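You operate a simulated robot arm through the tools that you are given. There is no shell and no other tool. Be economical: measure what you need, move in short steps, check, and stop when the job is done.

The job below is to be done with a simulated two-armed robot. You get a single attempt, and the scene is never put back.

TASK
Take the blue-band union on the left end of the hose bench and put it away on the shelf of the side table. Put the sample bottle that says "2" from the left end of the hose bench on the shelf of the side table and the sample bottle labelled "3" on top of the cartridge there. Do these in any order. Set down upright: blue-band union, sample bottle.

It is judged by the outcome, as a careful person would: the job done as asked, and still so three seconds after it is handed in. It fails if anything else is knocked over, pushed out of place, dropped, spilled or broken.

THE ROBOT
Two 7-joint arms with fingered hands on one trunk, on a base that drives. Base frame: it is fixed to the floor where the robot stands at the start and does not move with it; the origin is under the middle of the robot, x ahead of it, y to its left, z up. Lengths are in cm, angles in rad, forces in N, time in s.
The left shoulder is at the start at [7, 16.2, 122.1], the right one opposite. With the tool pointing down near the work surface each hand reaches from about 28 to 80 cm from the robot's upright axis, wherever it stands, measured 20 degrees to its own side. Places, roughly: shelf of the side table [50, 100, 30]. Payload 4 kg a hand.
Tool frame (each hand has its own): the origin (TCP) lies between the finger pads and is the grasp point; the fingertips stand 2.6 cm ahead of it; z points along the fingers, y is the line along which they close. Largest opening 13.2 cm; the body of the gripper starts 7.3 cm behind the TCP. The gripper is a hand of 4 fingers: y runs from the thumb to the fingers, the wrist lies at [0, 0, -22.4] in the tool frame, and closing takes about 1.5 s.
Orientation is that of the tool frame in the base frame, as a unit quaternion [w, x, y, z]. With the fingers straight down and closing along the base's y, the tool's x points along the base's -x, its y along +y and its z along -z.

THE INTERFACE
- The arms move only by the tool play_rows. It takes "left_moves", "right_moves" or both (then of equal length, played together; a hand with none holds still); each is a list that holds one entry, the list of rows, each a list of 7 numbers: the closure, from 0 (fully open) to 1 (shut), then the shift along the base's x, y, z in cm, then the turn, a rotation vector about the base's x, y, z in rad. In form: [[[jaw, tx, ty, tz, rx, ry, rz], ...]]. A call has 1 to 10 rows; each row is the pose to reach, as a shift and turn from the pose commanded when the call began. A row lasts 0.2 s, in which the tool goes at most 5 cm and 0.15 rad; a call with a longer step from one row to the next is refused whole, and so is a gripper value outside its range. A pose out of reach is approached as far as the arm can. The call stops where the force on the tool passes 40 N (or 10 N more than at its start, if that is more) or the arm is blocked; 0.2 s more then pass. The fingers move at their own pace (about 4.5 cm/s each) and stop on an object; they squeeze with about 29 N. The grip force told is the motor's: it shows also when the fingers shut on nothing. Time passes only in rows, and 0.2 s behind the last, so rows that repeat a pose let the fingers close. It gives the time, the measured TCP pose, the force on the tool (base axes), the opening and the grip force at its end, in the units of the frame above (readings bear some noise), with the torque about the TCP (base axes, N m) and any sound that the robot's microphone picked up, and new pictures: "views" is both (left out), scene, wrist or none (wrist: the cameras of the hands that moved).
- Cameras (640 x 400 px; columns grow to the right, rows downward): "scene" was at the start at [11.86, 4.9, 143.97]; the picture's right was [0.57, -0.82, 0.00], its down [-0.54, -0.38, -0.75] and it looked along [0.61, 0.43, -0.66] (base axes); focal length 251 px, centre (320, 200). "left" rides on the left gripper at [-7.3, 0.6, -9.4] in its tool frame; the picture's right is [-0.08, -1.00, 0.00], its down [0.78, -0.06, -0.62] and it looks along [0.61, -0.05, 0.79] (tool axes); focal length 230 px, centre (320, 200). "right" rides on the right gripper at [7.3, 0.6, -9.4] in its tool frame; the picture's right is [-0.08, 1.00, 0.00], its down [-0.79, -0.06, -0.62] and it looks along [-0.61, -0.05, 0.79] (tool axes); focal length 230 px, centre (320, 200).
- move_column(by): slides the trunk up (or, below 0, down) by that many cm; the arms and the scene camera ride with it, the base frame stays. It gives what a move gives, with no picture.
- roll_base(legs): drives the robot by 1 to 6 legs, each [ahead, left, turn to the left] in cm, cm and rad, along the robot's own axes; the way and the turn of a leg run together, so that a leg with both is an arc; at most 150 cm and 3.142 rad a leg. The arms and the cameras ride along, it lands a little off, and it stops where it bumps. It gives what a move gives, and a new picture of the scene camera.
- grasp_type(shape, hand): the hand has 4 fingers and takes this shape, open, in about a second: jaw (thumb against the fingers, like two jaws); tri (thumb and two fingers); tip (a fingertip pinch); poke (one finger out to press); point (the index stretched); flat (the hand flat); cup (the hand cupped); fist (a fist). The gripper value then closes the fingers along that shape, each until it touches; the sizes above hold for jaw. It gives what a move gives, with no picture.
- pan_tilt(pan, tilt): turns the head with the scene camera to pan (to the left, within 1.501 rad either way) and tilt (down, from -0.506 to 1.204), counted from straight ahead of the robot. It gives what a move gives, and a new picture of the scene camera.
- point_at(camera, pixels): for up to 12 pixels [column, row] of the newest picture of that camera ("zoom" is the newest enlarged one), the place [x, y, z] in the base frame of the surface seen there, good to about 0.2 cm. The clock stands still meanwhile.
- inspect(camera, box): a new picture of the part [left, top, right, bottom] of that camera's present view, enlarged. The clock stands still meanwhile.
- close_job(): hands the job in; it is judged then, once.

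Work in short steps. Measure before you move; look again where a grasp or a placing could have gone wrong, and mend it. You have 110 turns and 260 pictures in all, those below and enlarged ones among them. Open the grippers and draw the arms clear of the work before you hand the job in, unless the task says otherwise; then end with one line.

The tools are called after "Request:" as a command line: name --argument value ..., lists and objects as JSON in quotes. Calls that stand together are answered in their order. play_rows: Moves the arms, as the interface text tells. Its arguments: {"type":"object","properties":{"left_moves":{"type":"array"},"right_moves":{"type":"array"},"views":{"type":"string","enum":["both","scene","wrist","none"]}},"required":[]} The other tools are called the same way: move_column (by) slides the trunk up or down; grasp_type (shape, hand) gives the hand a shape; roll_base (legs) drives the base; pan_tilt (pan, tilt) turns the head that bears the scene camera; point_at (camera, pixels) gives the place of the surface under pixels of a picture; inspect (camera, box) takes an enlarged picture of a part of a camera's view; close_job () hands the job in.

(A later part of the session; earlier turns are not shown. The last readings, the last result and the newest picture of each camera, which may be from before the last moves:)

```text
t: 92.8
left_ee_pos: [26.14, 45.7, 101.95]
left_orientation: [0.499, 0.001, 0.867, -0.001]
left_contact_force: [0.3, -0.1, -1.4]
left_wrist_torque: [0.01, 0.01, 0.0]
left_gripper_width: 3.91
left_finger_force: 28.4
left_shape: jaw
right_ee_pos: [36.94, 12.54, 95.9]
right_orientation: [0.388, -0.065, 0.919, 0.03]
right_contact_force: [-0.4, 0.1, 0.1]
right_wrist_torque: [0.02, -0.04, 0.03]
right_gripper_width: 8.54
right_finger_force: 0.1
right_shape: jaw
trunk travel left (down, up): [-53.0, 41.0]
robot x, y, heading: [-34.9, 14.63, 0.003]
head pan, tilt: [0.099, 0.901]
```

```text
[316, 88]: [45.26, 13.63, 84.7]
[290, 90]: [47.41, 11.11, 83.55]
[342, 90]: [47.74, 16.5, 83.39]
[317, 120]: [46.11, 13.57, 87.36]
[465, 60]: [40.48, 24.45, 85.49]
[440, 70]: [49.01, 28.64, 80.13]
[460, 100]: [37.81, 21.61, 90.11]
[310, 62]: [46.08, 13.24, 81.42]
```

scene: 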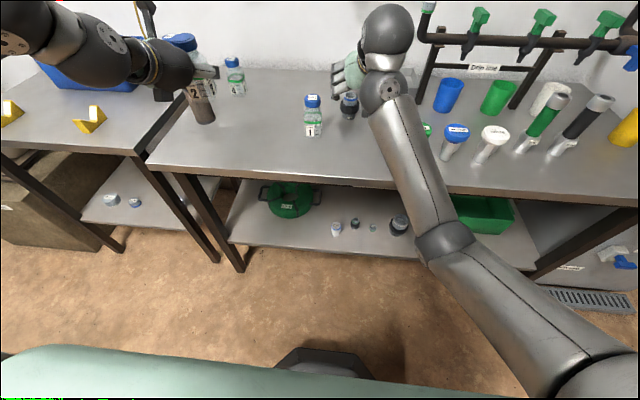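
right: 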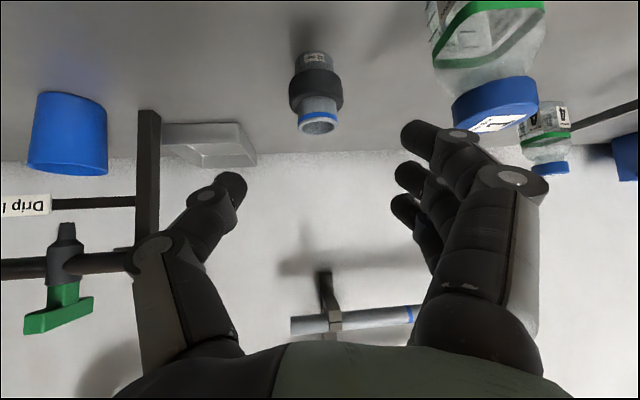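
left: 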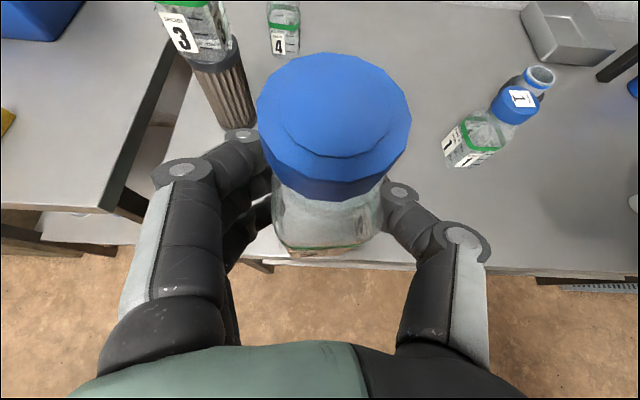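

Union ring y 11.1–16.5, centre (47.9,13.8). I move in along the 45° approach.

Request:
play_rows --right_moves '[[[0.35, 2.7, 0.2, -2.9, 0, 0, 0], [0.35, 5.4, 0.5, -5.8, 0, 0, 0], [0.35, 8.1, 0.9, -8.7, 0, 0, 0], [0.35, 9.5, 1.1, -10.2, 0, 0, 0], [0.35, 10.8, 1.3, -11.5, 0, 0, 0], [0.35, 10.8, 1.3, -11.5, 0, 0, 0]]]'

```text
t: 94.2
left_ee_pos: [26.14, 45.69, 102.03]
left_orientation: [0.499, 0.0, 0.866, -0.001]
left_contact_force: [-0.6, -0.5, 0.2]
left_wrist_torque: [-0.01, -0.02, -0.01]
left_gripper_width: 3.91
left_finger_force: 28.9
left_shape: jaw
right_ee_pos: [47.69, 13.63, 84.19]
right_orientation: [0.388, -0.065, 0.919, 0.03]
right_contact_force: [0.8, 0.1, -0.4]
right_wrist_torque: [0.0, -0.01, -0.01]
right_gripper_width: 8.56
right_finger_force: 0.0
right_shape: jaw
trunk travel left (down, up): [-53.0, 41.0]
robot x, y, heading: [-34.82, 14.93, -0.002]
head pan, tilt: [0.099, 0.901]
```

scene: 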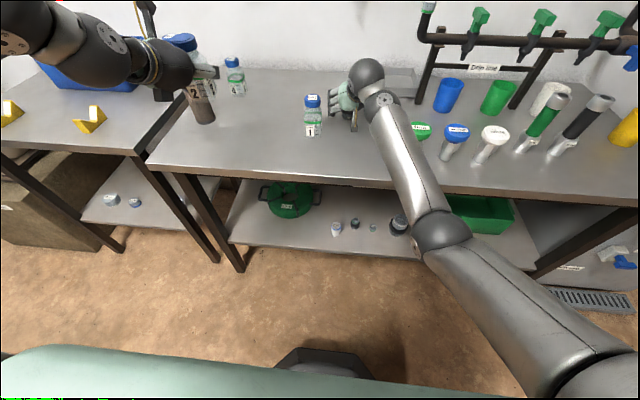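
right: 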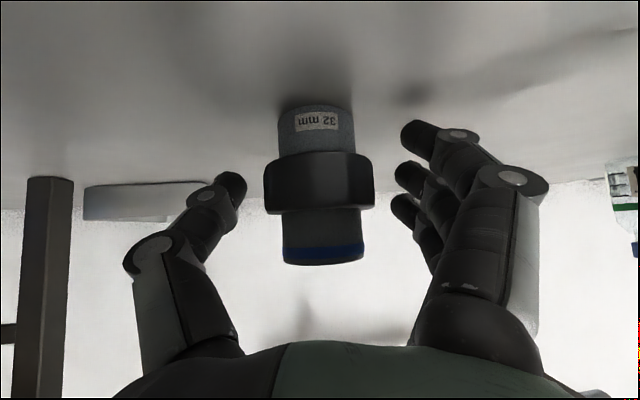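

The union sits between thumb and fingers with no contact. I close on it.

Request:
play_rows --right_moves '[[[0.8, 0, 0, 0, 0, 0, 0], [0.8, 0, 0, 0, 0, 0, 0], [0.8, 0, 0, 0, 0, 0, 0], [0.8, 0, 0, 0, 0, 0, 0], [0.8, 0, 0, 0, 0, 0, 0], [0.8, 0, 0, 0, 0, 0, 0]]]' --views "wrist"

```text
t: 95.6
left_ee_pos: [26.15, 45.67, 102.17]
left_orientation: [0.499, 0.0, 0.867, -0.001]
left_contact_force: [-0.8, -0.6, -0.6]
left_wrist_torque: [-0.01, 0.01, 0.0]
left_gripper_width: 3.92
left_finger_force: 28.7
left_shape: jaw
right_ee_pos: [47.85, 13.76, 84.42]
right_orientation: [0.389, -0.065, 0.918, 0.03]
right_contact_force: [0.9, 0.4, 2.7]
right_wrist_torque: [-0.03, 0.09, -0.01]
right_gripper_width: 4.05
right_finger_force: 28.6
right_shape: jaw
trunk travel left (down, up): [-53.0, 41.0]
robot x, y, heading: [-34.72, 15.13, 0.005]
head pan, tilt: [0.099, 0.901]
```

right: 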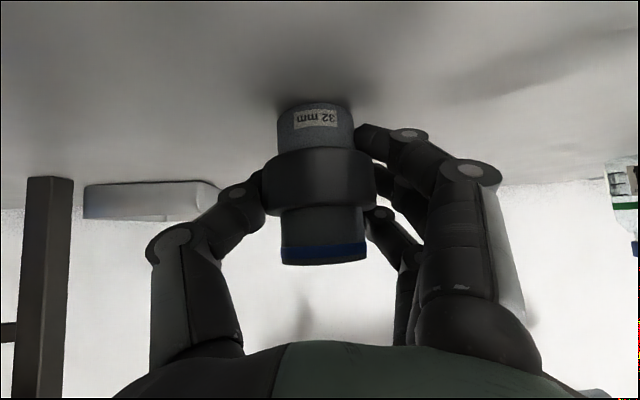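

The union is gripped (28.6 N). I lift it straight up.

Request:
play_rows --right_moves '[[[0.8, 0, 0, 1.5, 0, 0, 0], [0.8, 0, 0, 4, 0, 0, 0], [0.8, 0, 0, 7, 0, 0, 0], [0.8, 0, 0, 10, 0, 0, 0], [0.8, -2, 0, 13, 0, 0, 0], [0.8, -4, 0, 15, 0, 0, 0]]]'

```text
t: 97.0
left_ee_pos: [26.1, 45.64, 102.04]
left_orientation: [0.499, 0.001, 0.867, -0.002]
left_contact_force: [0.3, 0.0, -0.5]
left_wrist_torque: [-0.03, -0.02, -0.01]
left_gripper_width: 3.94
left_finger_force: 29.1
left_shape: jaw
right_ee_pos: [43.65, 13.75, 99.55]
right_orientation: [0.388, -0.064, 0.919, 0.029]
right_contact_force: [-1.2, -0.6, -2.1]
right_wrist_torque: [0.02, -0.03, 0.02]
right_gripper_width: 3.95
right_finger_force: 29.1
right_shape: jaw
trunk travel left (down, up): [-53.0, 41.0]
robot x, y, heading: [-34.76, 15.16, -0.004]
head pan, tilt: [0.099, 0.901]
```

scene: 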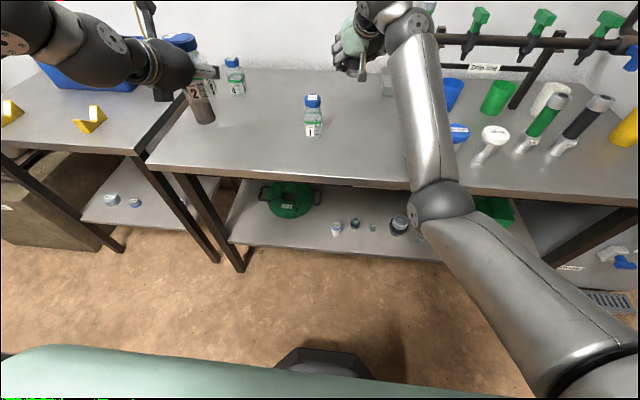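
right: 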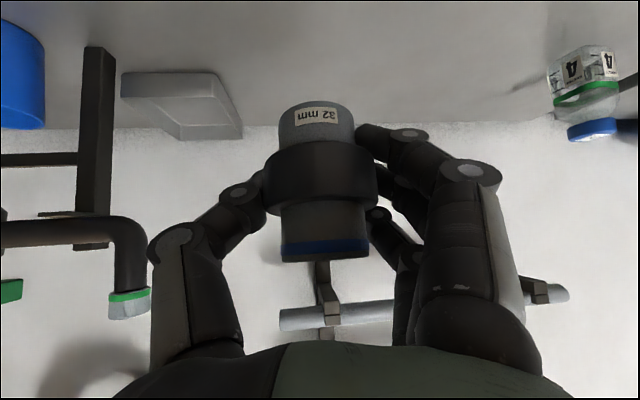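

Both objects are held. I back off and drive left to face the side table, with the hands clear of the tables.

Request:
roll_base --legs '[[-40, 0, 0], [0, 82, 0]]'

Request:
move_column --by -40

Request:
pan_tilt --pan 0.0 --tilt 0.5

```text
t: 103.5
left_ee_pos: [-14.21, 128.77, 102.14]
left_orientation: [0.499, 0.002, 0.867, -0.003]
left_contact_force: [-0.1, 1.1, 0.0]
left_wrist_torque: [0.01, 0.0, 0.01]
left_gripper_width: 3.91
left_finger_force: 28.9
left_shape: jaw
right_ee_pos: [3.41, 96.78, 99.52]
right_orientation: [0.388, -0.063, 0.919, 0.029]
right_contact_force: [-0.9, 1.0, -1.9]
right_wrist_torque: [0.03, 0.0, 0.0]
right_gripper_width: 3.95
right_finger_force: 29.0
right_shape: jaw
trunk travel left (down, up): [-53.0, 41.0]
robot x, y, heading: [-74.94, 98.57, -0.002]
head pan, tilt: [0.099, 0.901]
```

scene: 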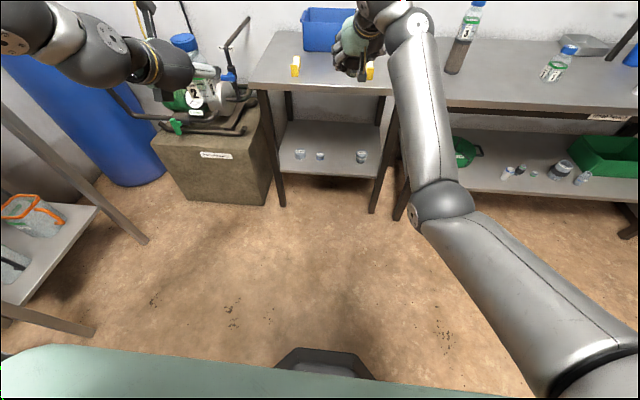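

```text
t: 107.3
left_ee_pos: [-14.27, 128.63, 61.99]
left_orientation: [0.5, 0.002, 0.866, -0.002]
left_contact_force: [-0.4, 0.3, -0.6]
left_wrist_torque: [-0.03, 0.01, 0.0]
left_gripper_width: 3.92
left_finger_force: 28.6
left_shape: jaw
right_ee_pos: [3.46, 96.65, 59.54]
right_orientation: [0.388, -0.063, 0.919, 0.03]
right_contact_force: [-0.6, 0.1, -1.7]
right_wrist_torque: [0.0, -0.02, -0.05]
right_gripper_width: 3.96
right_finger_force: 29.1
right_shape: jaw
trunk travel left (down, up): [-13.0, 81.0]
robot x, y, heading: [-75.46, 98.4, -0.003]
head pan, tilt: [0.099, 0.901]
```

```text
t: 108.2
left_ee_pos: [-14.14, 128.63, 61.97]
left_orientation: [0.499, 0.002, 0.867, -0.003]
left_contact_force: [-0.1, 0.1, -1.2]
left_wrist_torque: [0.0, -0.01, 0.03]
left_gripper_width: 3.9
left_finger_force: 29.1
left_shape: jaw
right_ee_pos: [3.29, 96.61, 59.65]
right_orientation: [0.388, -0.063, 0.919, 0.029]
right_contact_force: [0.5, -1.7, -1.6]
right_wrist_torque: [-0.01, 0.02, 0.03]
right_gripper_width: 3.94
right_finger_force: 28.8
right_shape: jaw
trunk travel left (down, up): [-13.0, 81.0]
robot x, y, heading: [-74.93, 98.32, -0.005]
head pan, tilt: [0.0, 0.499]
```

scene: 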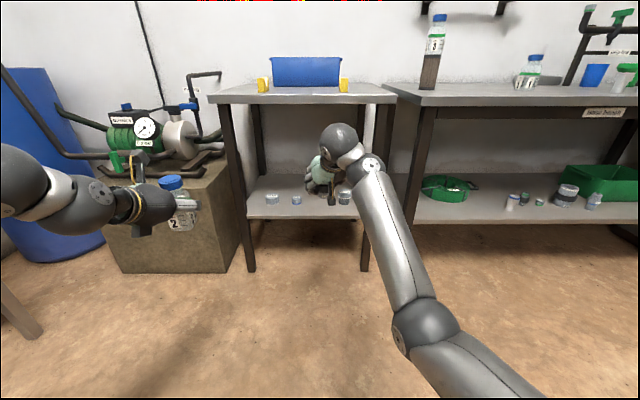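

The left hand would meet the crate/leg at y≈128 if I drove in now, so I bring it inward (y≈112) and a little back in free space.

Request:
play_rows --left_moves '[[[0.8, -1, -3, 0, 0, 0, 0], [0.8, -2, -6, 0, 0, 0, 0], [0.8, -3, -9, 0, 0, 0, 0], [0.8, -4, -12, 0, 0, 0, 0], [0.8, -5, -15, 0, 0, 0, 0], [0.8, -6, -17, 0, 0, 0, 0]]]' --views "wrist"

Request:
move_column --by -11

```text
t: 109.6
left_ee_pos: [-20.05, 111.54, 61.98]
left_orientation: [0.499, 0.002, 0.866, -0.003]
left_contact_force: [0.1, 0.1, -0.5]
left_wrist_torque: [0.0, -0.01, -0.01]
left_gripper_width: 3.89
left_finger_force: 29.6
left_shape: jaw
right_ee_pos: [3.3, 96.66, 59.52]
right_orientation: [0.389, -0.064, 0.919, 0.03]
right_contact_force: [-0.3, -0.1, -1.6]
right_wrist_torque: [0.02, 0.0, -0.01]
right_gripper_width: 3.93
right_finger_force: 28.7
right_shape: jaw
trunk travel left (down, up): [-13.0, 81.0]
robot x, y, heading: [-74.82, 98.11, -0.003]
head pan, tilt: [0.0, 0.499]
```

left: 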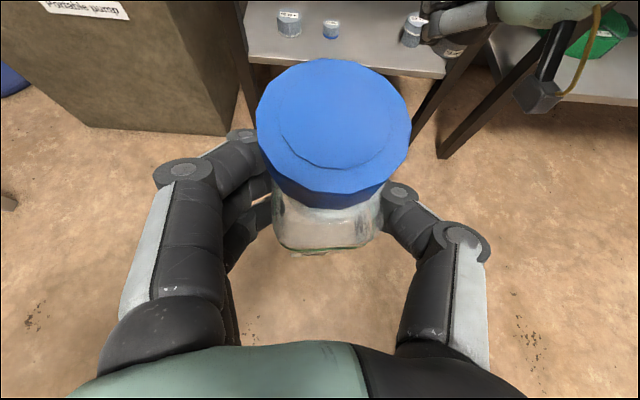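

```text
t: 111.0
left_ee_pos: [-20.04, 111.63, 51.1]
left_orientation: [0.499, 0.003, 0.866, -0.003]
left_contact_force: [0.7, 0.1, 0.0]
left_wrist_torque: [0.03, -0.01, 0.0]
left_gripper_width: 3.91
left_finger_force: 29.0
left_shape: jaw
right_ee_pos: [3.2, 96.71, 48.48]
right_orientation: [0.388, -0.063, 0.919, 0.03]
right_contact_force: [-0.3, 0.4, -1.6]
right_wrist_torque: [-0.03, 0.0, -0.03]
right_gripper_width: 3.95
right_finger_force: 29.3
right_shape: jaw
trunk travel left (down, up): [-2.0, 92.0]
robot x, y, heading: [-75.1, 98.47, -0.002]
head pan, tilt: [0.0, 0.499]
```

Now I drive in 33 cm, then look again from close.

Request:
roll_base --legs '[[33, 0, 0]]'

Request:
inspect --camera "right" --box '[0, 0, 640, 400]'

Request:
inspect --camera "left" --box '[0, 0, 640, 400]'

```text
t: 113.2
left_ee_pos: [12.8, 111.89, 50.93]
left_orientation: [0.499, 0.001, 0.867, -0.002]
left_contact_force: [-0.1, 0.8, -0.6]
left_wrist_torque: [0.0, 0.02, -0.01]
left_gripper_width: 3.91
left_finger_force: 28.3
left_shape: jaw
right_ee_pos: [36.22, 96.94, 48.45]
right_orientation: [0.388, -0.065, 0.919, 0.03]
right_contact_force: [0.5, -0.5, -0.7]
right_wrist_torque: [0.0, -0.01, 0.01]
right_gripper_width: 3.95
right_finger_force: 29.0
right_shape: jaw
trunk travel left (down, up): [-2.0, 92.0]
robot x, y, heading: [-42.24, 98.47, 0.002]
head pan, tilt: [0.0, 0.499]
```

scene: 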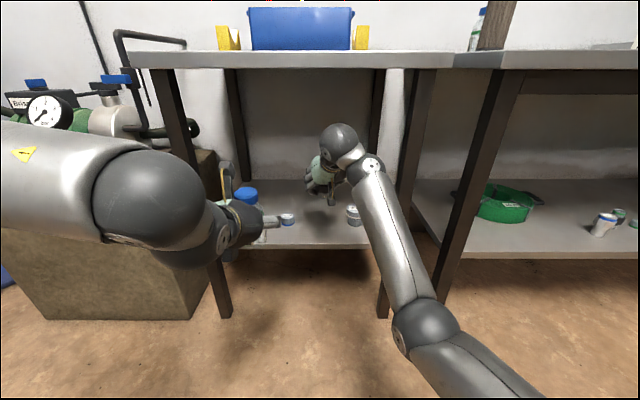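

```text
1.00 times, centred on (320, 200) of right
```

zoom: 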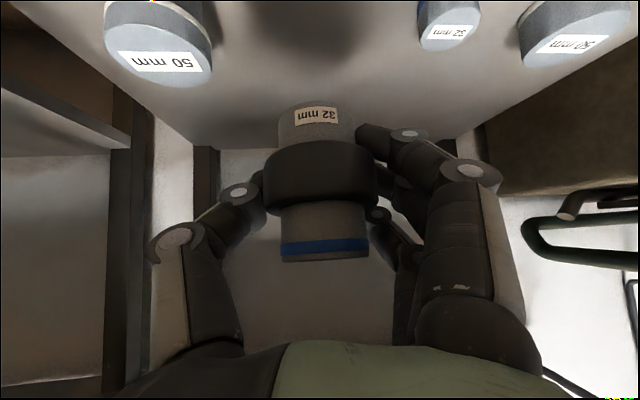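

```text
1.00 times, centred on (320, 200) of left
```

zoom: 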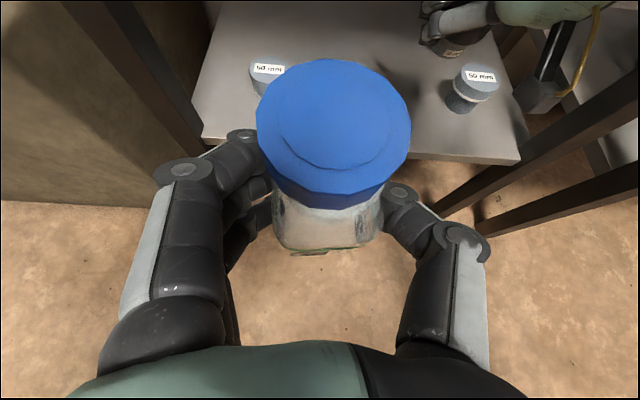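

All clear: items are well below. I drive 12 cm further, so the union is over the shelf's rear half.

Request:
roll_base --legs '[[12, 0, 0]]'

Request:
play_rows --right_moves '[[[0.8, 0.3, 0, -2.5, 0, 0, 0], [0.8, 0.6, 0, -5, 0, 0, 0], [0.8, 0.6, 0, -7.5, 0, 0, 0], [0.8, 0.6, 0, -9.5, 0, 0, 0]]]'

```text
t: 114.5
left_ee_pos: [25.19, 111.77, 51.12]
left_orientation: [0.5, 0.002, 0.866, -0.002]
left_contact_force: [-0.7, -0.3, -0.7]
left_wrist_torque: [0.0, -0.01, -0.04]
left_gripper_width: 3.9
left_finger_force: 29.1
left_shape: jaw
right_ee_pos: [48.47, 96.74, 48.39]
right_orientation: [0.389, -0.064, 0.919, 0.03]
right_contact_force: [0.2, 0.4, -1.1]
right_wrist_torque: [-0.03, -0.03, 0.04]
right_gripper_width: 3.96
right_finger_force: 28.7
right_shape: jaw
trunk travel left (down, up): [-2.0, 92.0]
robot x, y, heading: [-30.05, 98.7, -0.0]
head pan, tilt: [0.0, 0.499]
```

scene: 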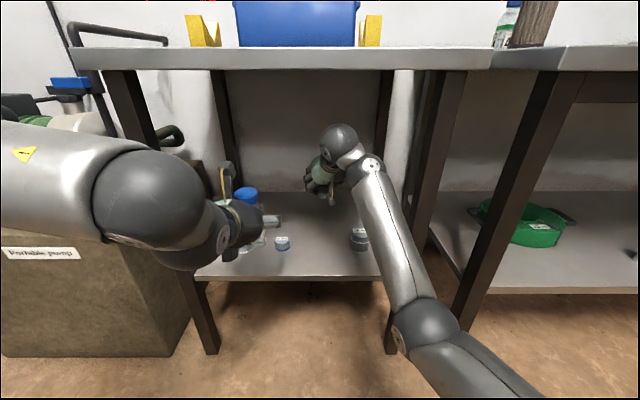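

```text
t: 115.5
left_ee_pos: [25.15, 111.64, 50.99]
left_orientation: [0.499, 0.002, 0.867, -0.002]
left_contact_force: [-0.7, 0.0, -1.1]
left_wrist_torque: [-0.01, -0.04, 0.0]
left_gripper_width: 3.89
left_finger_force: 29.4
left_shape: jaw
right_ee_pos: [49.21, 96.77, 38.95]
right_orientation: [0.388, -0.064, 0.919, 0.029]
right_contact_force: [1.3, -0.9, -0.7]
right_wrist_torque: [0.03, 0.0, 0.04]
right_gripper_width: 3.93
right_finger_force: 29.1
right_shape: jaw
trunk travel left (down, up): [-2.0, 92.0]
robot x, y, heading: [-29.72, 98.04, -0.0]
head pan, tilt: [0.0, 0.499]
```

scene: 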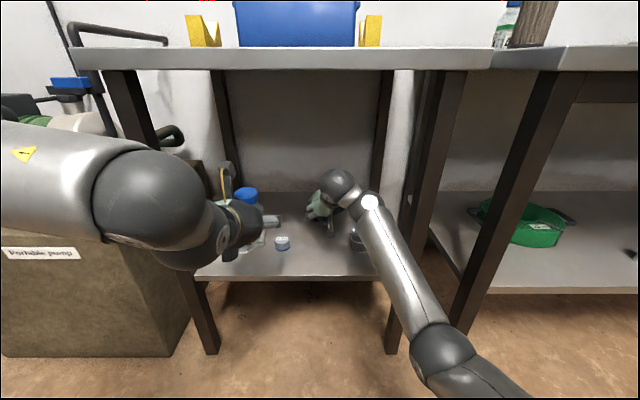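
right: 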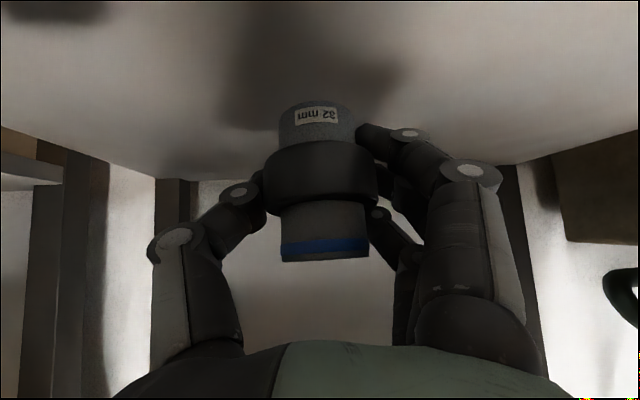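

Union bottom is about 2.6 cm above the shelf. I lower slowly to contact.

Request:
play_rows --right_moves '[[[0.8, 0, 0, -1, 0, 0, 0], [0.8, 0, 0, -1.8, 0, 0, 0], [0.8, 0, 0, -2.3, 0, 0, 0], [0.8, 0, 0, -2.6, 0, 0, 0], [0.8, 0, 0, -2.6, 0, 0, 0]]]' --views "wrist"

```text
t: 116.7
left_ee_pos: [25.2, 111.69, 51.06]
left_orientation: [0.499, 0.002, 0.867, -0.002]
left_contact_force: [0.2, 0.2, -0.4]
left_wrist_torque: [0.0, 0.0, -0.02]
left_gripper_width: 3.87
left_finger_force: 29.1
left_shape: jaw
right_ee_pos: [49.01, 96.82, 36.42]
right_orientation: [0.388, -0.063, 0.919, 0.029]
right_contact_force: [-0.1, -0.1, -0.4]
right_wrist_torque: [-0.02, 0.0, 0.03]
right_gripper_width: 3.93
right_finger_force: 28.7
right_shape: jaw
trunk travel left (down, up): [-2.0, 92.0]
robot x, y, heading: [-30.07, 98.16, -0.004]
head pan, tilt: [0.0, 0.499]
```

right: 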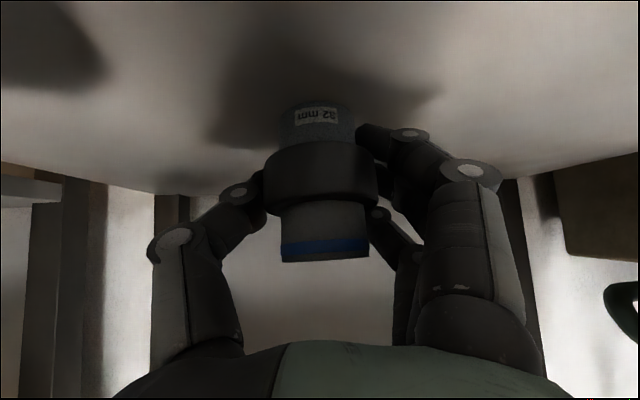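

Not touching yet. I go down a few more millimetres.

Request:
play_rows --right_moves '[[[0.8, 0, 0, -0.15, 0, 0, 0], [0.8, 0, 0, -0.3, 0, 0, 0], [0.8, 0, 0, -0.3, 0, 0, 0]]]' --views "none"

```text
t: 117.5
left_ee_pos: [25.14, 111.73, 51.09]
left_orientation: [0.5, 0.002, 0.866, -0.002]
left_contact_force: [-0.4, -0.7, -1.3]
left_wrist_torque: [0.0, -0.02, -0.01]
left_gripper_width: 3.87
left_finger_force: 29.4
left_shape: jaw
right_ee_pos: [49.04, 96.88, 36.36]
right_orientation: [0.389, -0.064, 0.918, 0.03]
right_contact_force: [3.5, -0.9, 10.2]
right_wrist_torque: [0.01, 0.07, -0.02]
right_gripper_width: 3.96
right_finger_force: 28.6
right_shape: jaw
trunk travel left (down, up): [-2.0, 92.0]
robot x, y, heading: [-29.94, 97.89, -0.002]
head pan, tilt: [0.0, 0.499]
```

Contact at 10 N. I ease up 1 mm and open.

Request:
play_rows --right_moves '[[[0.8, 0, 0, 0.1, 0, 0, 0], [0.65, 0, 0, 0.1, 0, 0, 0], [0.5, 0, 0, 0.1, 0, 0, 0], [0.4, 0, 0, 0.1, 0, 0, 0], [0.35, 0, 0, 0.1, 0, 0, 0], [0.35, 0, 0, 0.1, 0, 0, 0], [0.35, 0, 0, 0.1, 0, 0, 0]]]' --views "wrist"

```text
t: 119.1
left_ee_pos: [25.14, 111.73, 50.97]
left_orientation: [0.499, 0.001, 0.866, -0.001]
left_contact_force: [-0.5, -0.6, -0.8]
left_wrist_torque: [-0.01, 0.02, 0.04]
left_gripper_width: 3.9
left_finger_force: 28.8
left_shape: jaw
right_ee_pos: [49.04, 96.78, 36.32]
right_orientation: [0.388, -0.064, 0.919, 0.029]
right_contact_force: [-0.2, -0.3, 0.6]
right_wrist_torque: [0.03, -0.01, 0.0]
right_gripper_width: 8.53
right_finger_force: 0.1
right_shape: jaw
trunk travel left (down, up): [-2.0, 92.0]
robot x, y, heading: [-29.93, 98.66, -0.0]
head pan, tilt: [0.0, 0.499]
```

right: 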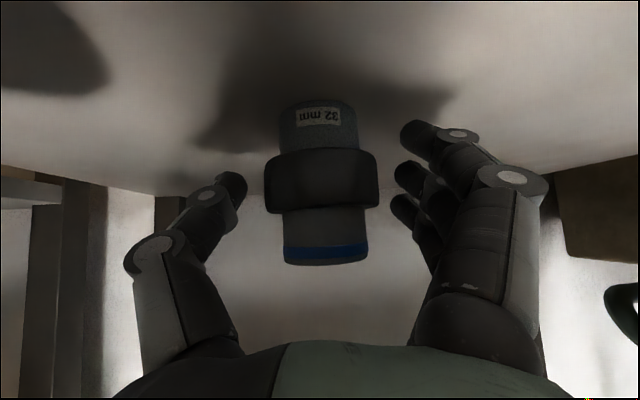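

The union stands free. I retreat along the tool axis, then straight back.

Request:
play_rows --right_moves '[[[0.35, -2, -0.3, 2, 0, 0, 0], [0.35, -4.5, -0.7, 4.5, 0, 0, 0], [0.35, -7, -1, 7, 0, 0, 0], [0.35, -9.5, -1.4, 9.5, 0, 0, 0], [0.35, -13, -1.5, 10, 0, 0, 0], [0.35, -17, -1.5, 10, 0, 0, 0], [0.35, -21, -1.5, 10, 0, 0, 0]]]'

```text
t: 120.7
left_ee_pos: [25.06, 111.72, 51.06]
left_orientation: [0.499, 0.001, 0.866, -0.002]
left_contact_force: [-0.8, -0.2, -1.1]
left_wrist_torque: [-0.02, -0.01, -0.01]
left_gripper_width: 3.91
left_finger_force: 28.9
left_shape: jaw
right_ee_pos: [29.0, 95.23, 45.59]
right_orientation: [0.388, -0.065, 0.919, 0.029]
right_contact_force: [0.2, 0.8, -0.6]
right_wrist_torque: [0.02, -0.01, -0.01]
right_gripper_width: 8.54
right_finger_force: 0.1
right_shape: jaw
right hand out of reach, approached as far as the arm can: row 7
trunk travel left (down, up): [-2.0, 92.0]
robot x, y, heading: [-29.55, 98.2, -0.004]
head pan, tilt: [0.0, 0.499]
```

scene: 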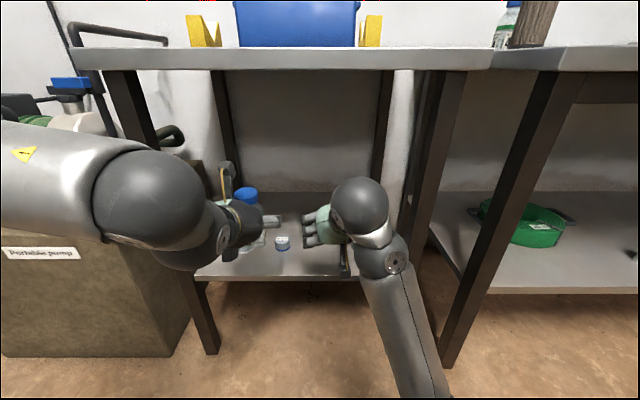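
right: 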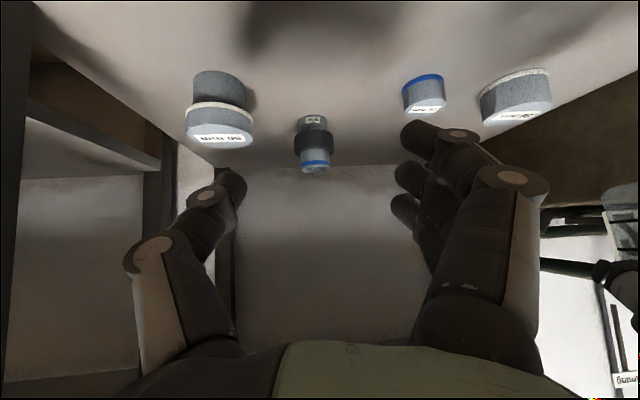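

The union stands upright on the shelf at (49,97). I shift the right hand aside and advance bottle 2 with the left hand to above (47,107).

Request:
play_rows --left_moves '[[[0.8, 0, 0, 0, 0, 0, 0], [0.8, 0, -1, -1, 0, 0, 0], [0.8, 3.5, -2.5, -2, 0, 0, 0], [0.8, 7, -4, -3, 0, 0, 0], [0.8, 10.5, -4.7, -4, 0, 0, 0], [0.8, 14, -4.7, -5, 0, 0, 0], [0.8, 17.5, -4.7, -5, 0, 0, 0], [0.8, 20.5, -4.7, -5, 0, 0, 0], [0.8, 22.5, -4.7, -5, 0, 0, 0], [0.8, 22.5, -4.7, -5, 0, 0, 0]]]' --right_moves '[[[0.35, 0, -2, 0, 0, 0, 0], [0.35, 0, -4, 0, 0, 0, 0], [0.35, 0, -5, 0, 0, 0, 0], [0.35, 0, -5, 0, 0, 0, 0], [0.35, 0, -5, 0, 0, 0, 0], [0.35, 0, -5, 0, 0, 0, 0], [0.35, 0, -5, 0, 0, 0, 0], [0.35, 0, -5, 0, 0, 0, 0], [0.35, 0, -5, 0, 0, 0, 0], [0.35, 0, -5, 0, 0, 0, 0]]]'

```text
t: 122.9
left_ee_pos: [44.4, 112.4, 46.71]
left_orientation: [0.5, 0.002, 0.866, -0.002]
left_contact_force: [0.1, -0.1, -0.3]
left_wrist_torque: [0.02, 0.02, 0.02]
left_gripper_width: 3.87
left_finger_force: 29.0
left_shape: jaw
left hand out of reach, approached as far as the arm can: row 2, 3, 4, 5, 6, 7, 8, 9, 10
right_ee_pos: [29.19, 89.87, 45.03]
right_orientation: [0.388, -0.064, 0.919, 0.029]
right_contact_force: [0.2, 0.8, 0.8]
right_wrist_torque: [0.0, 0.01, -0.02]
right_gripper_width: 8.54
right_finger_force: 0.0
right_shape: jaw
right hand out of reach, approached as far as the arm can: row 2, 3, 4, 5, 6, 7, 8, 9, 10
trunk travel left (down, up): [-2.0, 92.0]
robot x, y, heading: [-29.64, 98.52, -0.002]
head pan, tilt: [0.0, 0.499]
```

scene: 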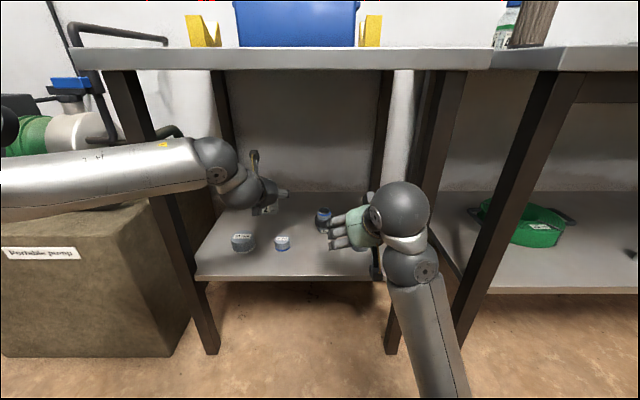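
right: 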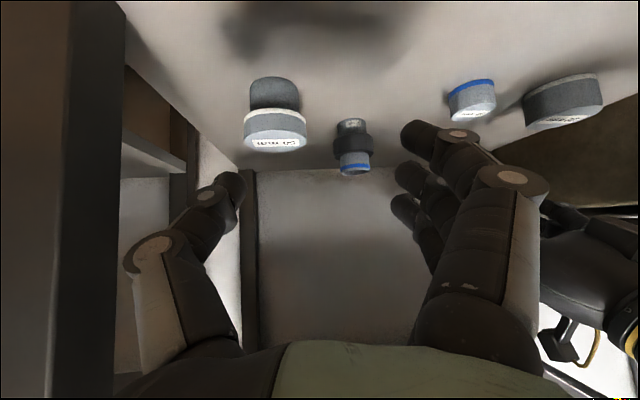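
left: 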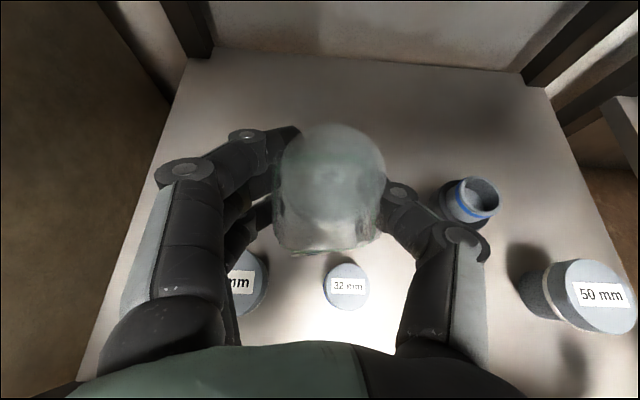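

The cap is missing from bottle 2 again. Before going on, I look for it.

Request:
inspect --camera "scene" --box '[190, 130, 400, 300]'

Request:
pan_tilt --pan 0.35 --tilt 0.95

```text
2.35 times, centred on (295, 215) of scene
```

zoom: 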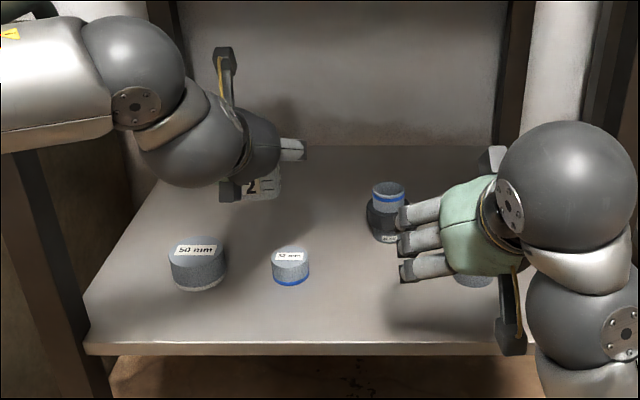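

```text
t: 123.8
left_ee_pos: [44.38, 112.44, 46.79]
left_orientation: [0.5, 0.001, 0.866, -0.002]
left_contact_force: [-0.1, 0.2, -0.5]
left_wrist_torque: [0.02, -0.01, 0.0]
left_gripper_width: 3.86
left_finger_force: 29.0
left_shape: jaw
right_ee_pos: [29.27, 89.74, 45.01]
right_orientation: [0.389, -0.064, 0.919, 0.03]
right_contact_force: [0.2, 0.7, -0.3]
right_wrist_torque: [-0.02, 0.0, 0.01]
right_gripper_width: 8.51
right_finger_force: 0.0
right_shape: jaw
trunk travel left (down, up): [-2.0, 92.0]
robot x, y, heading: [-30.08, 98.07, -0.003]
head pan, tilt: [0.351, 0.949]
```

scene: 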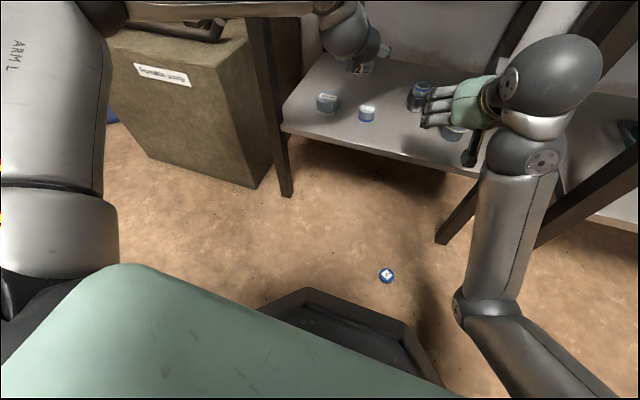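

The cap lies on the floor near (387,275), label up. First I set the bottle down: driving 6 cm forward puts it behind the small fittings with clearance.

Request:
point_at --camera "scene" --pixels '[[387, 275], [380, 276], [394, 276], [327, 97], [367, 108], [423, 87]]'

Request:
roll_base --legs '[[6, 0, 0]]'

Request:
play_rows --left_moves '[[[0.8, 0, 0, -1, 0, 0, 0], [0.8, 0, 0, -2, 0, 0, 0]]]' --views "wrist"

```text
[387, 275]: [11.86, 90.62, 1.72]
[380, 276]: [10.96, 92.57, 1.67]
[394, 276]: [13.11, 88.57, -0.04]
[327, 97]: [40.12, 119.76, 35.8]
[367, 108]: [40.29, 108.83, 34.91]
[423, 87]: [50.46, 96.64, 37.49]
```

```text
t: 124.7
left_ee_pos: [50.21, 112.46, 46.87]
left_orientation: [0.499, 0.002, 0.866, -0.003]
left_contact_force: [-0.6, 0.3, -0.2]
left_wrist_torque: [0.0, 0.0, 0.05]
left_gripper_width: 3.88
left_finger_force: 29.0
left_shape: jaw
right_ee_pos: [35.03, 89.87, 44.9]
right_orientation: [0.388, -0.064, 0.919, 0.03]
right_contact_force: [0.2, -0.2, -0.6]
right_wrist_torque: [0.03, 0.0, 0.0]
right_gripper_width: 8.55
right_finger_force: 0.1
right_shape: jaw
trunk travel left (down, up): [-2.0, 92.0]
robot x, y, heading: [-24.12, 98.36, -0.001]
head pan, tilt: [0.351, 0.949]
```

scene: 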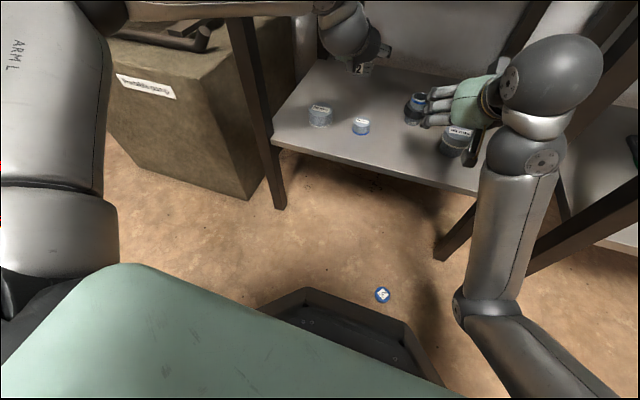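

```text
t: 125.3
left_ee_pos: [50.12, 112.53, 44.8]
left_orientation: [0.499, 0.003, 0.866, -0.004]
left_contact_force: [0.5, 0.3, -0.6]
left_wrist_torque: [-0.03, -0.01, 0.03]
left_gripper_width: 3.88
left_finger_force: 28.9
left_shape: jaw
right_ee_pos: [35.05, 89.79, 44.98]
right_orientation: [0.388, -0.064, 0.919, 0.03]
right_contact_force: [-0.3, -0.1, -0.4]
right_wrist_torque: [0.03, 0.02, 0.0]
right_gripper_width: 8.56
right_finger_force: 0.0
right_shape: jaw
trunk travel left (down, up): [-2.0, 92.0]
robot x, y, heading: [-23.91, 98.14, -0.005]
head pan, tilt: [0.351, 0.949]
```

left: 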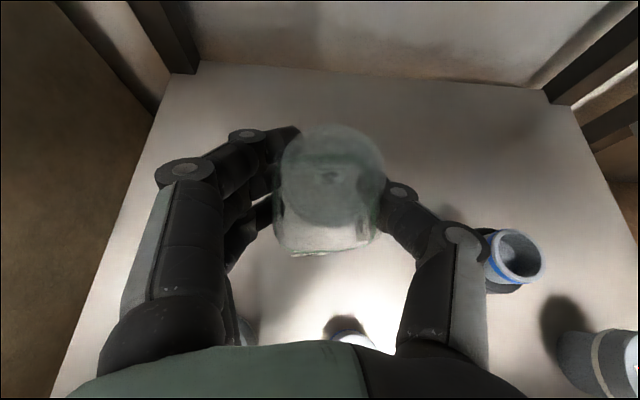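

The bottle is over clear shelf. I lower it in steps toward z≈37.3.

Request:
play_rows --left_moves '[[[0.8, 0, 0, -2, 0, 0, 0], [0.8, 0, 0, -4, 0, 0, 0], [0.8, 0, 0, -5.8, 0, 0, 0], [0.8, 0, 0, -6.8, 0, 0, 0], [0.8, 0, 0, -7.2, 0, 0, 0], [0.8, 0, 0, -7.2, 0, 0, 0]]]' --views "wrist"

```text
t: 126.7
left_ee_pos: [49.34, 113.87, 38.16]
left_orientation: [0.5, 0.002, 0.866, -0.004]
left_contact_force: [-0.8, 0.3, -0.4]
left_wrist_torque: [-0.04, -0.01, 0.03]
left_gripper_width: 3.87
left_finger_force: 29.2
left_shape: jaw
left hand out of reach, approached as far as the arm can: row 1, 2, 3, 4, 5, 6
right_ee_pos: [35.17, 89.97, 44.93]
right_orientation: [0.388, -0.064, 0.919, 0.03]
right_contact_force: [-0.4, 0.7, 0.5]
right_wrist_torque: [0.03, 0.02, 0.04]
right_gripper_width: 8.56
right_finger_force: 0.0
right_shape: jaw
trunk travel left (down, up): [-2.0, 92.0]
robot x, y, heading: [-24.1, 98.27, -0.006]
head pan, tilt: [0.351, 0.949]
```

left: 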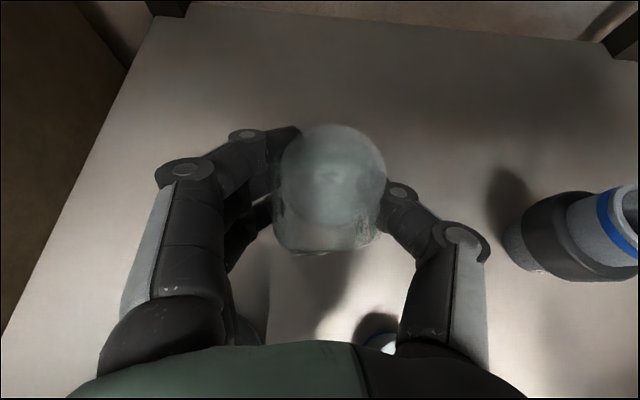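

About 1 cm above the shelf, and the arm is at its limit; I use the trunk for the last bit.

Request:
move_column --by -0.8

```text
t: 127.3
left_ee_pos: [49.39, 113.91, 37.46]
left_orientation: [0.5, 0.001, 0.866, -0.003]
left_contact_force: [1.2, 0.0, 3.0]
left_wrist_torque: [0.07, 0.05, -0.04]
left_gripper_width: 3.89
left_finger_force: 29.2
left_shape: jaw
right_ee_pos: [35.07, 89.76, 44.2]
right_orientation: [0.388, -0.064, 0.919, 0.03]
right_contact_force: [0.3, 0.3, -0.5]
right_wrist_torque: [0.0, -0.01, 0.0]
right_gripper_width: 8.58
right_finger_force: 0.0
right_shape: jaw
trunk travel left (down, up): [-1.2, 92.8]
robot x, y, heading: [-23.45, 97.98, -0.002]
head pan, tilt: [0.351, 0.949]
```

Gentle contact (3 N). I open the left hand.

Request:
play_rows --left_moves '[[[0.65, 0, 0, 0, 0, 0, 0], [0.5, 0, 0, 0, 0, 0, 0], [0.4, 0, 0, 0, 0, 0, 0], [0.3, 0, 0, 0, 0, 0, 0], [0.3, 0, 0, 0, 0, 0, 0], [0.3, 0, 0, 0, 0, 0, 0]]]' --views "wrist"

```text
t: 128.7
left_ee_pos: [49.41, 113.78, 37.35]
left_orientation: [0.5, 0.002, 0.866, -0.003]
left_contact_force: [-1.2, -0.6, 0.5]
left_wrist_torque: [0.0, 0.02, -0.02]
left_gripper_width: 9.2
left_finger_force: 0.0
left_shape: jaw
right_ee_pos: [35.17, 89.96, 44.15]
right_orientation: [0.388, -0.064, 0.919, 0.03]
right_contact_force: [0.0, -0.7, 0.6]
right_wrist_torque: [-0.02, -0.01, 0.0]
right_gripper_width: 8.53
right_finger_force: 0.0
right_shape: jaw
trunk travel left (down, up): [-1.2, 92.8]
robot x, y, heading: [-23.85, 98.48, -0.002]
head pan, tilt: [0.351, 0.949]
```

left: 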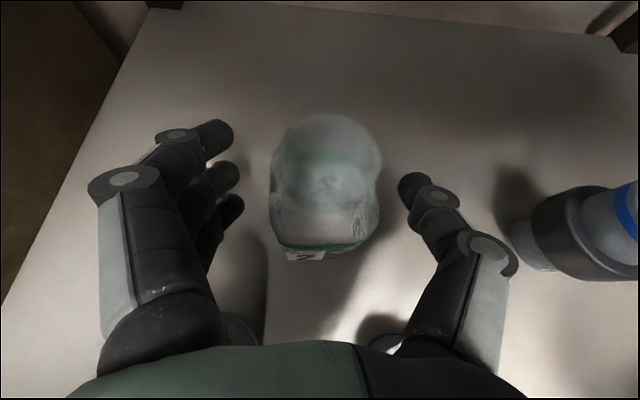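

The bottle stands free with room both sides. I retreat up and back along the tool axis.

Request:
play_rows --left_moves '[[[0.3, -1.2, 0, 0.7, 0, 0, 0], [0.3, -2.6, 0, 1.6, 0, 0, 0], [0.3, -5, 0, 3.2, 0, 0, 0], [0.3, -8, 0, 5.2, 0, 0, 0], [0.3, -11, 0, 7.2, 0, 0, 0], [0.3, -14, 0, 9.2, 0, 0, 0], [0.3, -18, 0, 10, 0, 0, 0], [0.3, -22, 0, 10, 0, 0, 0]]]'

```text
t: 130.5
left_ee_pos: [28.07, 113.78, 47.53]
left_orientation: [0.498, 0.002, 0.867, -0.004]
left_contact_force: [-0.5, 0.2, 0.4]
left_wrist_torque: [-0.03, 0.03, 0.0]
left_gripper_width: 9.22
left_finger_force: 0.1
left_shape: jaw
left hand out of reach, approached as far as the arm can: row 8
right_ee_pos: [35.15, 89.82, 44.1]
right_orientation: [0.387, -0.064, 0.919, 0.029]
right_contact_force: [-0.3, 0.8, 0.1]
right_wrist_torque: [0.01, -0.02, -0.01]
right_gripper_width: 8.57
right_finger_force: 0.0
right_shape: jaw
trunk travel left (down, up): [-1.2, 92.8]
robot x, y, heading: [-24.47, 97.94, 0.002]
head pan, tilt: [0.351, 0.949]
```

scene: 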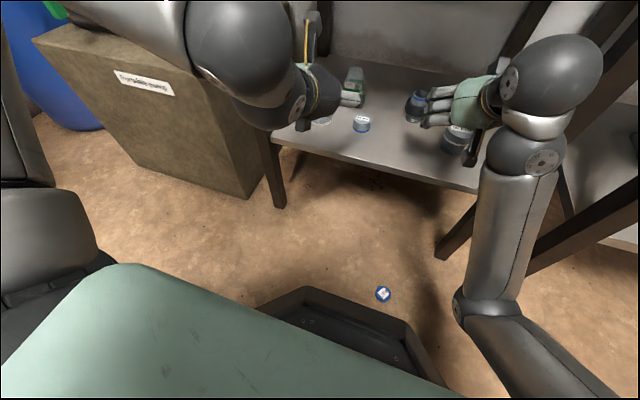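
left: 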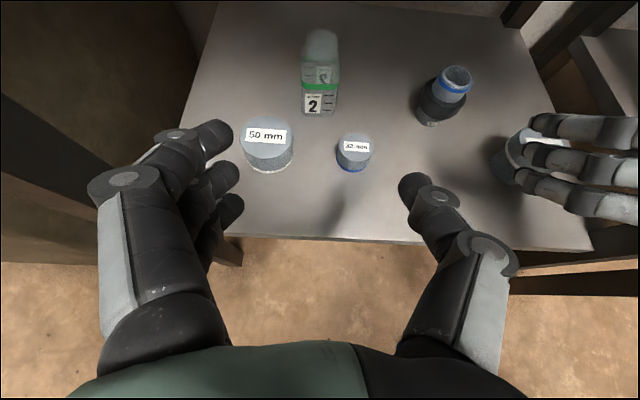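

Bottle 2 and the union both stand upright on the shelf. The cap on the floor (11.9,90.6) is label-up, so I'll retrieve it with the left hand: back off and shift right.

Request:
roll_base --legs '[[-26, 0, 0], [0, -23, 0]]'

Request:
play_rows --left_moves '[[[0.3, 3, 0, -2, 0, 0.14, 0], [0.4, 6, 0, -5, 0, 0.28, 0], [0.45, 8, 0, -8, 0, 0.42, 0], [0.5, 8, 0, -12, 0, 0.524, 0], [0.5, 8, 0, -16, 0, 0.524, 0], [0.5, 8, 0, -20, 0, 0.524, 0], [0.5, 8, 0, -24, 0, 0.524, 0], [0.5, 8, 0, -28, 0, 0.524, 0]]]'

```text
t: 133.7
left_ee_pos: [1.8, 90.41, 47.53]
left_orientation: [0.499, 0.002, 0.866, -0.003]
left_contact_force: [0.5, 0.8, 0.1]
left_wrist_torque: [-0.04, 0.02, 0.03]
left_gripper_width: 9.23
left_finger_force: 0.0
left_shape: jaw
right_ee_pos: [9.07, 66.5, 44.16]
right_orientation: [0.388, -0.066, 0.919, 0.031]
right_contact_force: [-0.1, 0.3, 0.2]
right_wrist_torque: [0.05, 0.01, 0.02]
right_gripper_width: 8.55
right_finger_force: 0.0
right_shape: jaw
trunk travel left (down, up): [-1.2, 92.8]
robot x, y, heading: [-50.23, 74.44, 0.002]
head pan, tilt: [0.351, 0.949]
```

scene: 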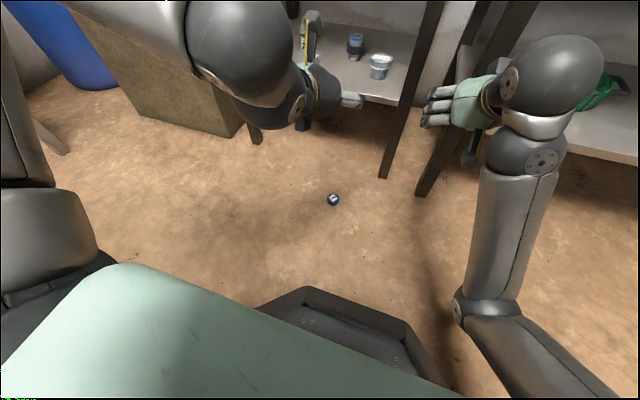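

```text
t: 135.5
left_ee_pos: [8.72, 93.02, 21.62]
left_orientation: [0.258, 0.001, 0.966, -0.004]
left_contact_force: [-0.8, 0.2, -0.5]
left_wrist_torque: [-0.02, -0.03, -0.02]
left_gripper_width: 6.7
left_finger_force: 0.0
left_shape: jaw
left hand out of reach, approached as far as the arm can: row 7, 8
right_ee_pos: [8.82, 66.35, 44.06]
right_orientation: [0.388, -0.065, 0.919, 0.03]
right_contact_force: [0.2, 0.1, -0.1]
right_wrist_torque: [0.01, -0.02, 0.03]
right_gripper_width: 8.54
right_finger_force: 0.2
right_shape: jaw
trunk travel left (down, up): [-1.2, 92.8]
robot x, y, heading: [-50.14, 74.73, -0.003]
head pan, tilt: [0.351, 0.949]
```

scene: 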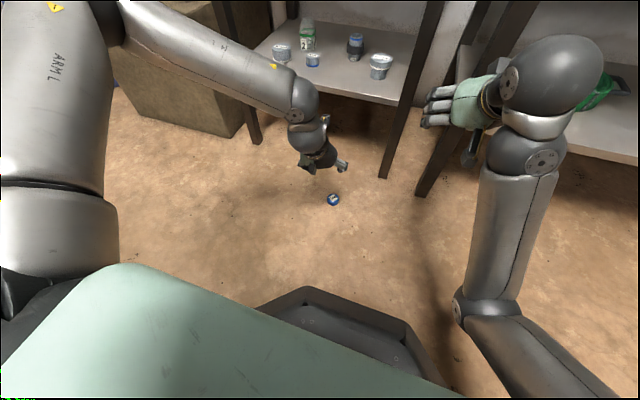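
left: 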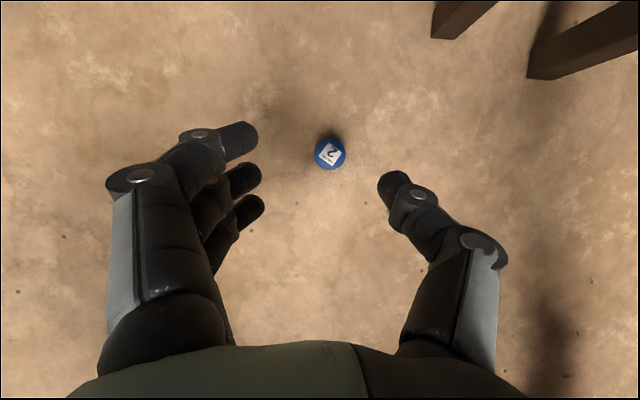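

The cap (331,153 in the left view) is label-up, but the arm is cramped here. I move the base further back and right so the arm can extend.

Request:
roll_base --legs '[[-14, -10, 0]]'

Request:
play_rows --left_moves '[[[0.5, 4, 2, 0, 0, 0, 0], [0.5, 8, 4, 0, 0, 0, 0], [0.5, 12, 6, -1, 0, 0, 0], [0.5, 14.5, 7, -4, 0, 0, 0], [0.5, 15, 7.5, -8, 0, 0, 0], [0.5, 15, 7.5, -11, 0, 0, 0]]]'

```text
t: 137.0
left_ee_pos: [-4.95, 82.89, 21.54]
left_orientation: [0.258, 0.0, 0.966, -0.004]
left_contact_force: [-0.5, 0.0, 0.5]
left_wrist_torque: [-0.02, 0.04, -0.01]
left_gripper_width: 6.69
left_finger_force: 0.0
left_shape: jaw
right_ee_pos: [-4.69, 56.36, 44.13]
right_orientation: [0.388, -0.065, 0.919, 0.03]
right_contact_force: [0.6, -0.8, -0.7]
right_wrist_torque: [-0.01, -0.01, -0.01]
right_gripper_width: 8.53
right_finger_force: 0.0
right_shape: jaw
trunk travel left (down, up): [-1.2, 92.8]
robot x, y, heading: [-64.01, 64.62, 0.002]
head pan, tilt: [0.351, 0.949]
```

scene: 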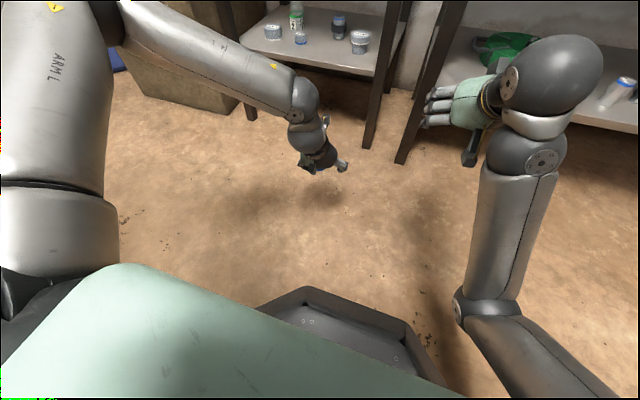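

```text
t: 138.4
left_ee_pos: [4.15, 93.89, 17.77]
left_orientation: [0.257, 0.001, 0.966, -0.005]
left_contact_force: [-0.3, 0.5, -0.2]
left_wrist_torque: [0.0, -0.02, 0.01]
left_gripper_width: 6.69
left_finger_force: 0.0
left_shape: jaw
left hand out of reach, approached as far as the arm can: row 2, 3, 4, 5, 6
right_ee_pos: [-4.7, 56.42, 44.11]
right_orientation: [0.388, -0.066, 0.919, 0.031]
right_contact_force: [1.2, 0.7, -0.9]
right_wrist_torque: [0.02, -0.02, -0.02]
right_gripper_width: 8.56
right_finger_force: 0.1
right_shape: jaw
trunk travel left (down, up): [-1.2, 92.8]
robot x, y, heading: [-63.69, 64.48, -0.002]
head pan, tilt: [0.351, 0.949]
```

scene: 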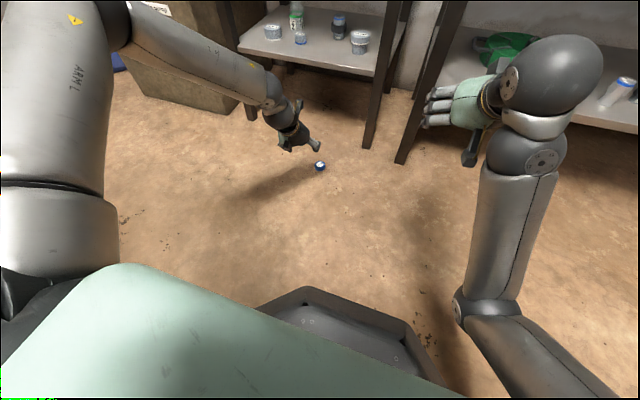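
left: 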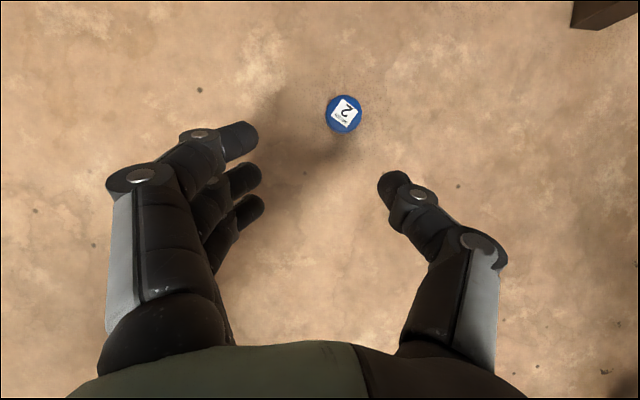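

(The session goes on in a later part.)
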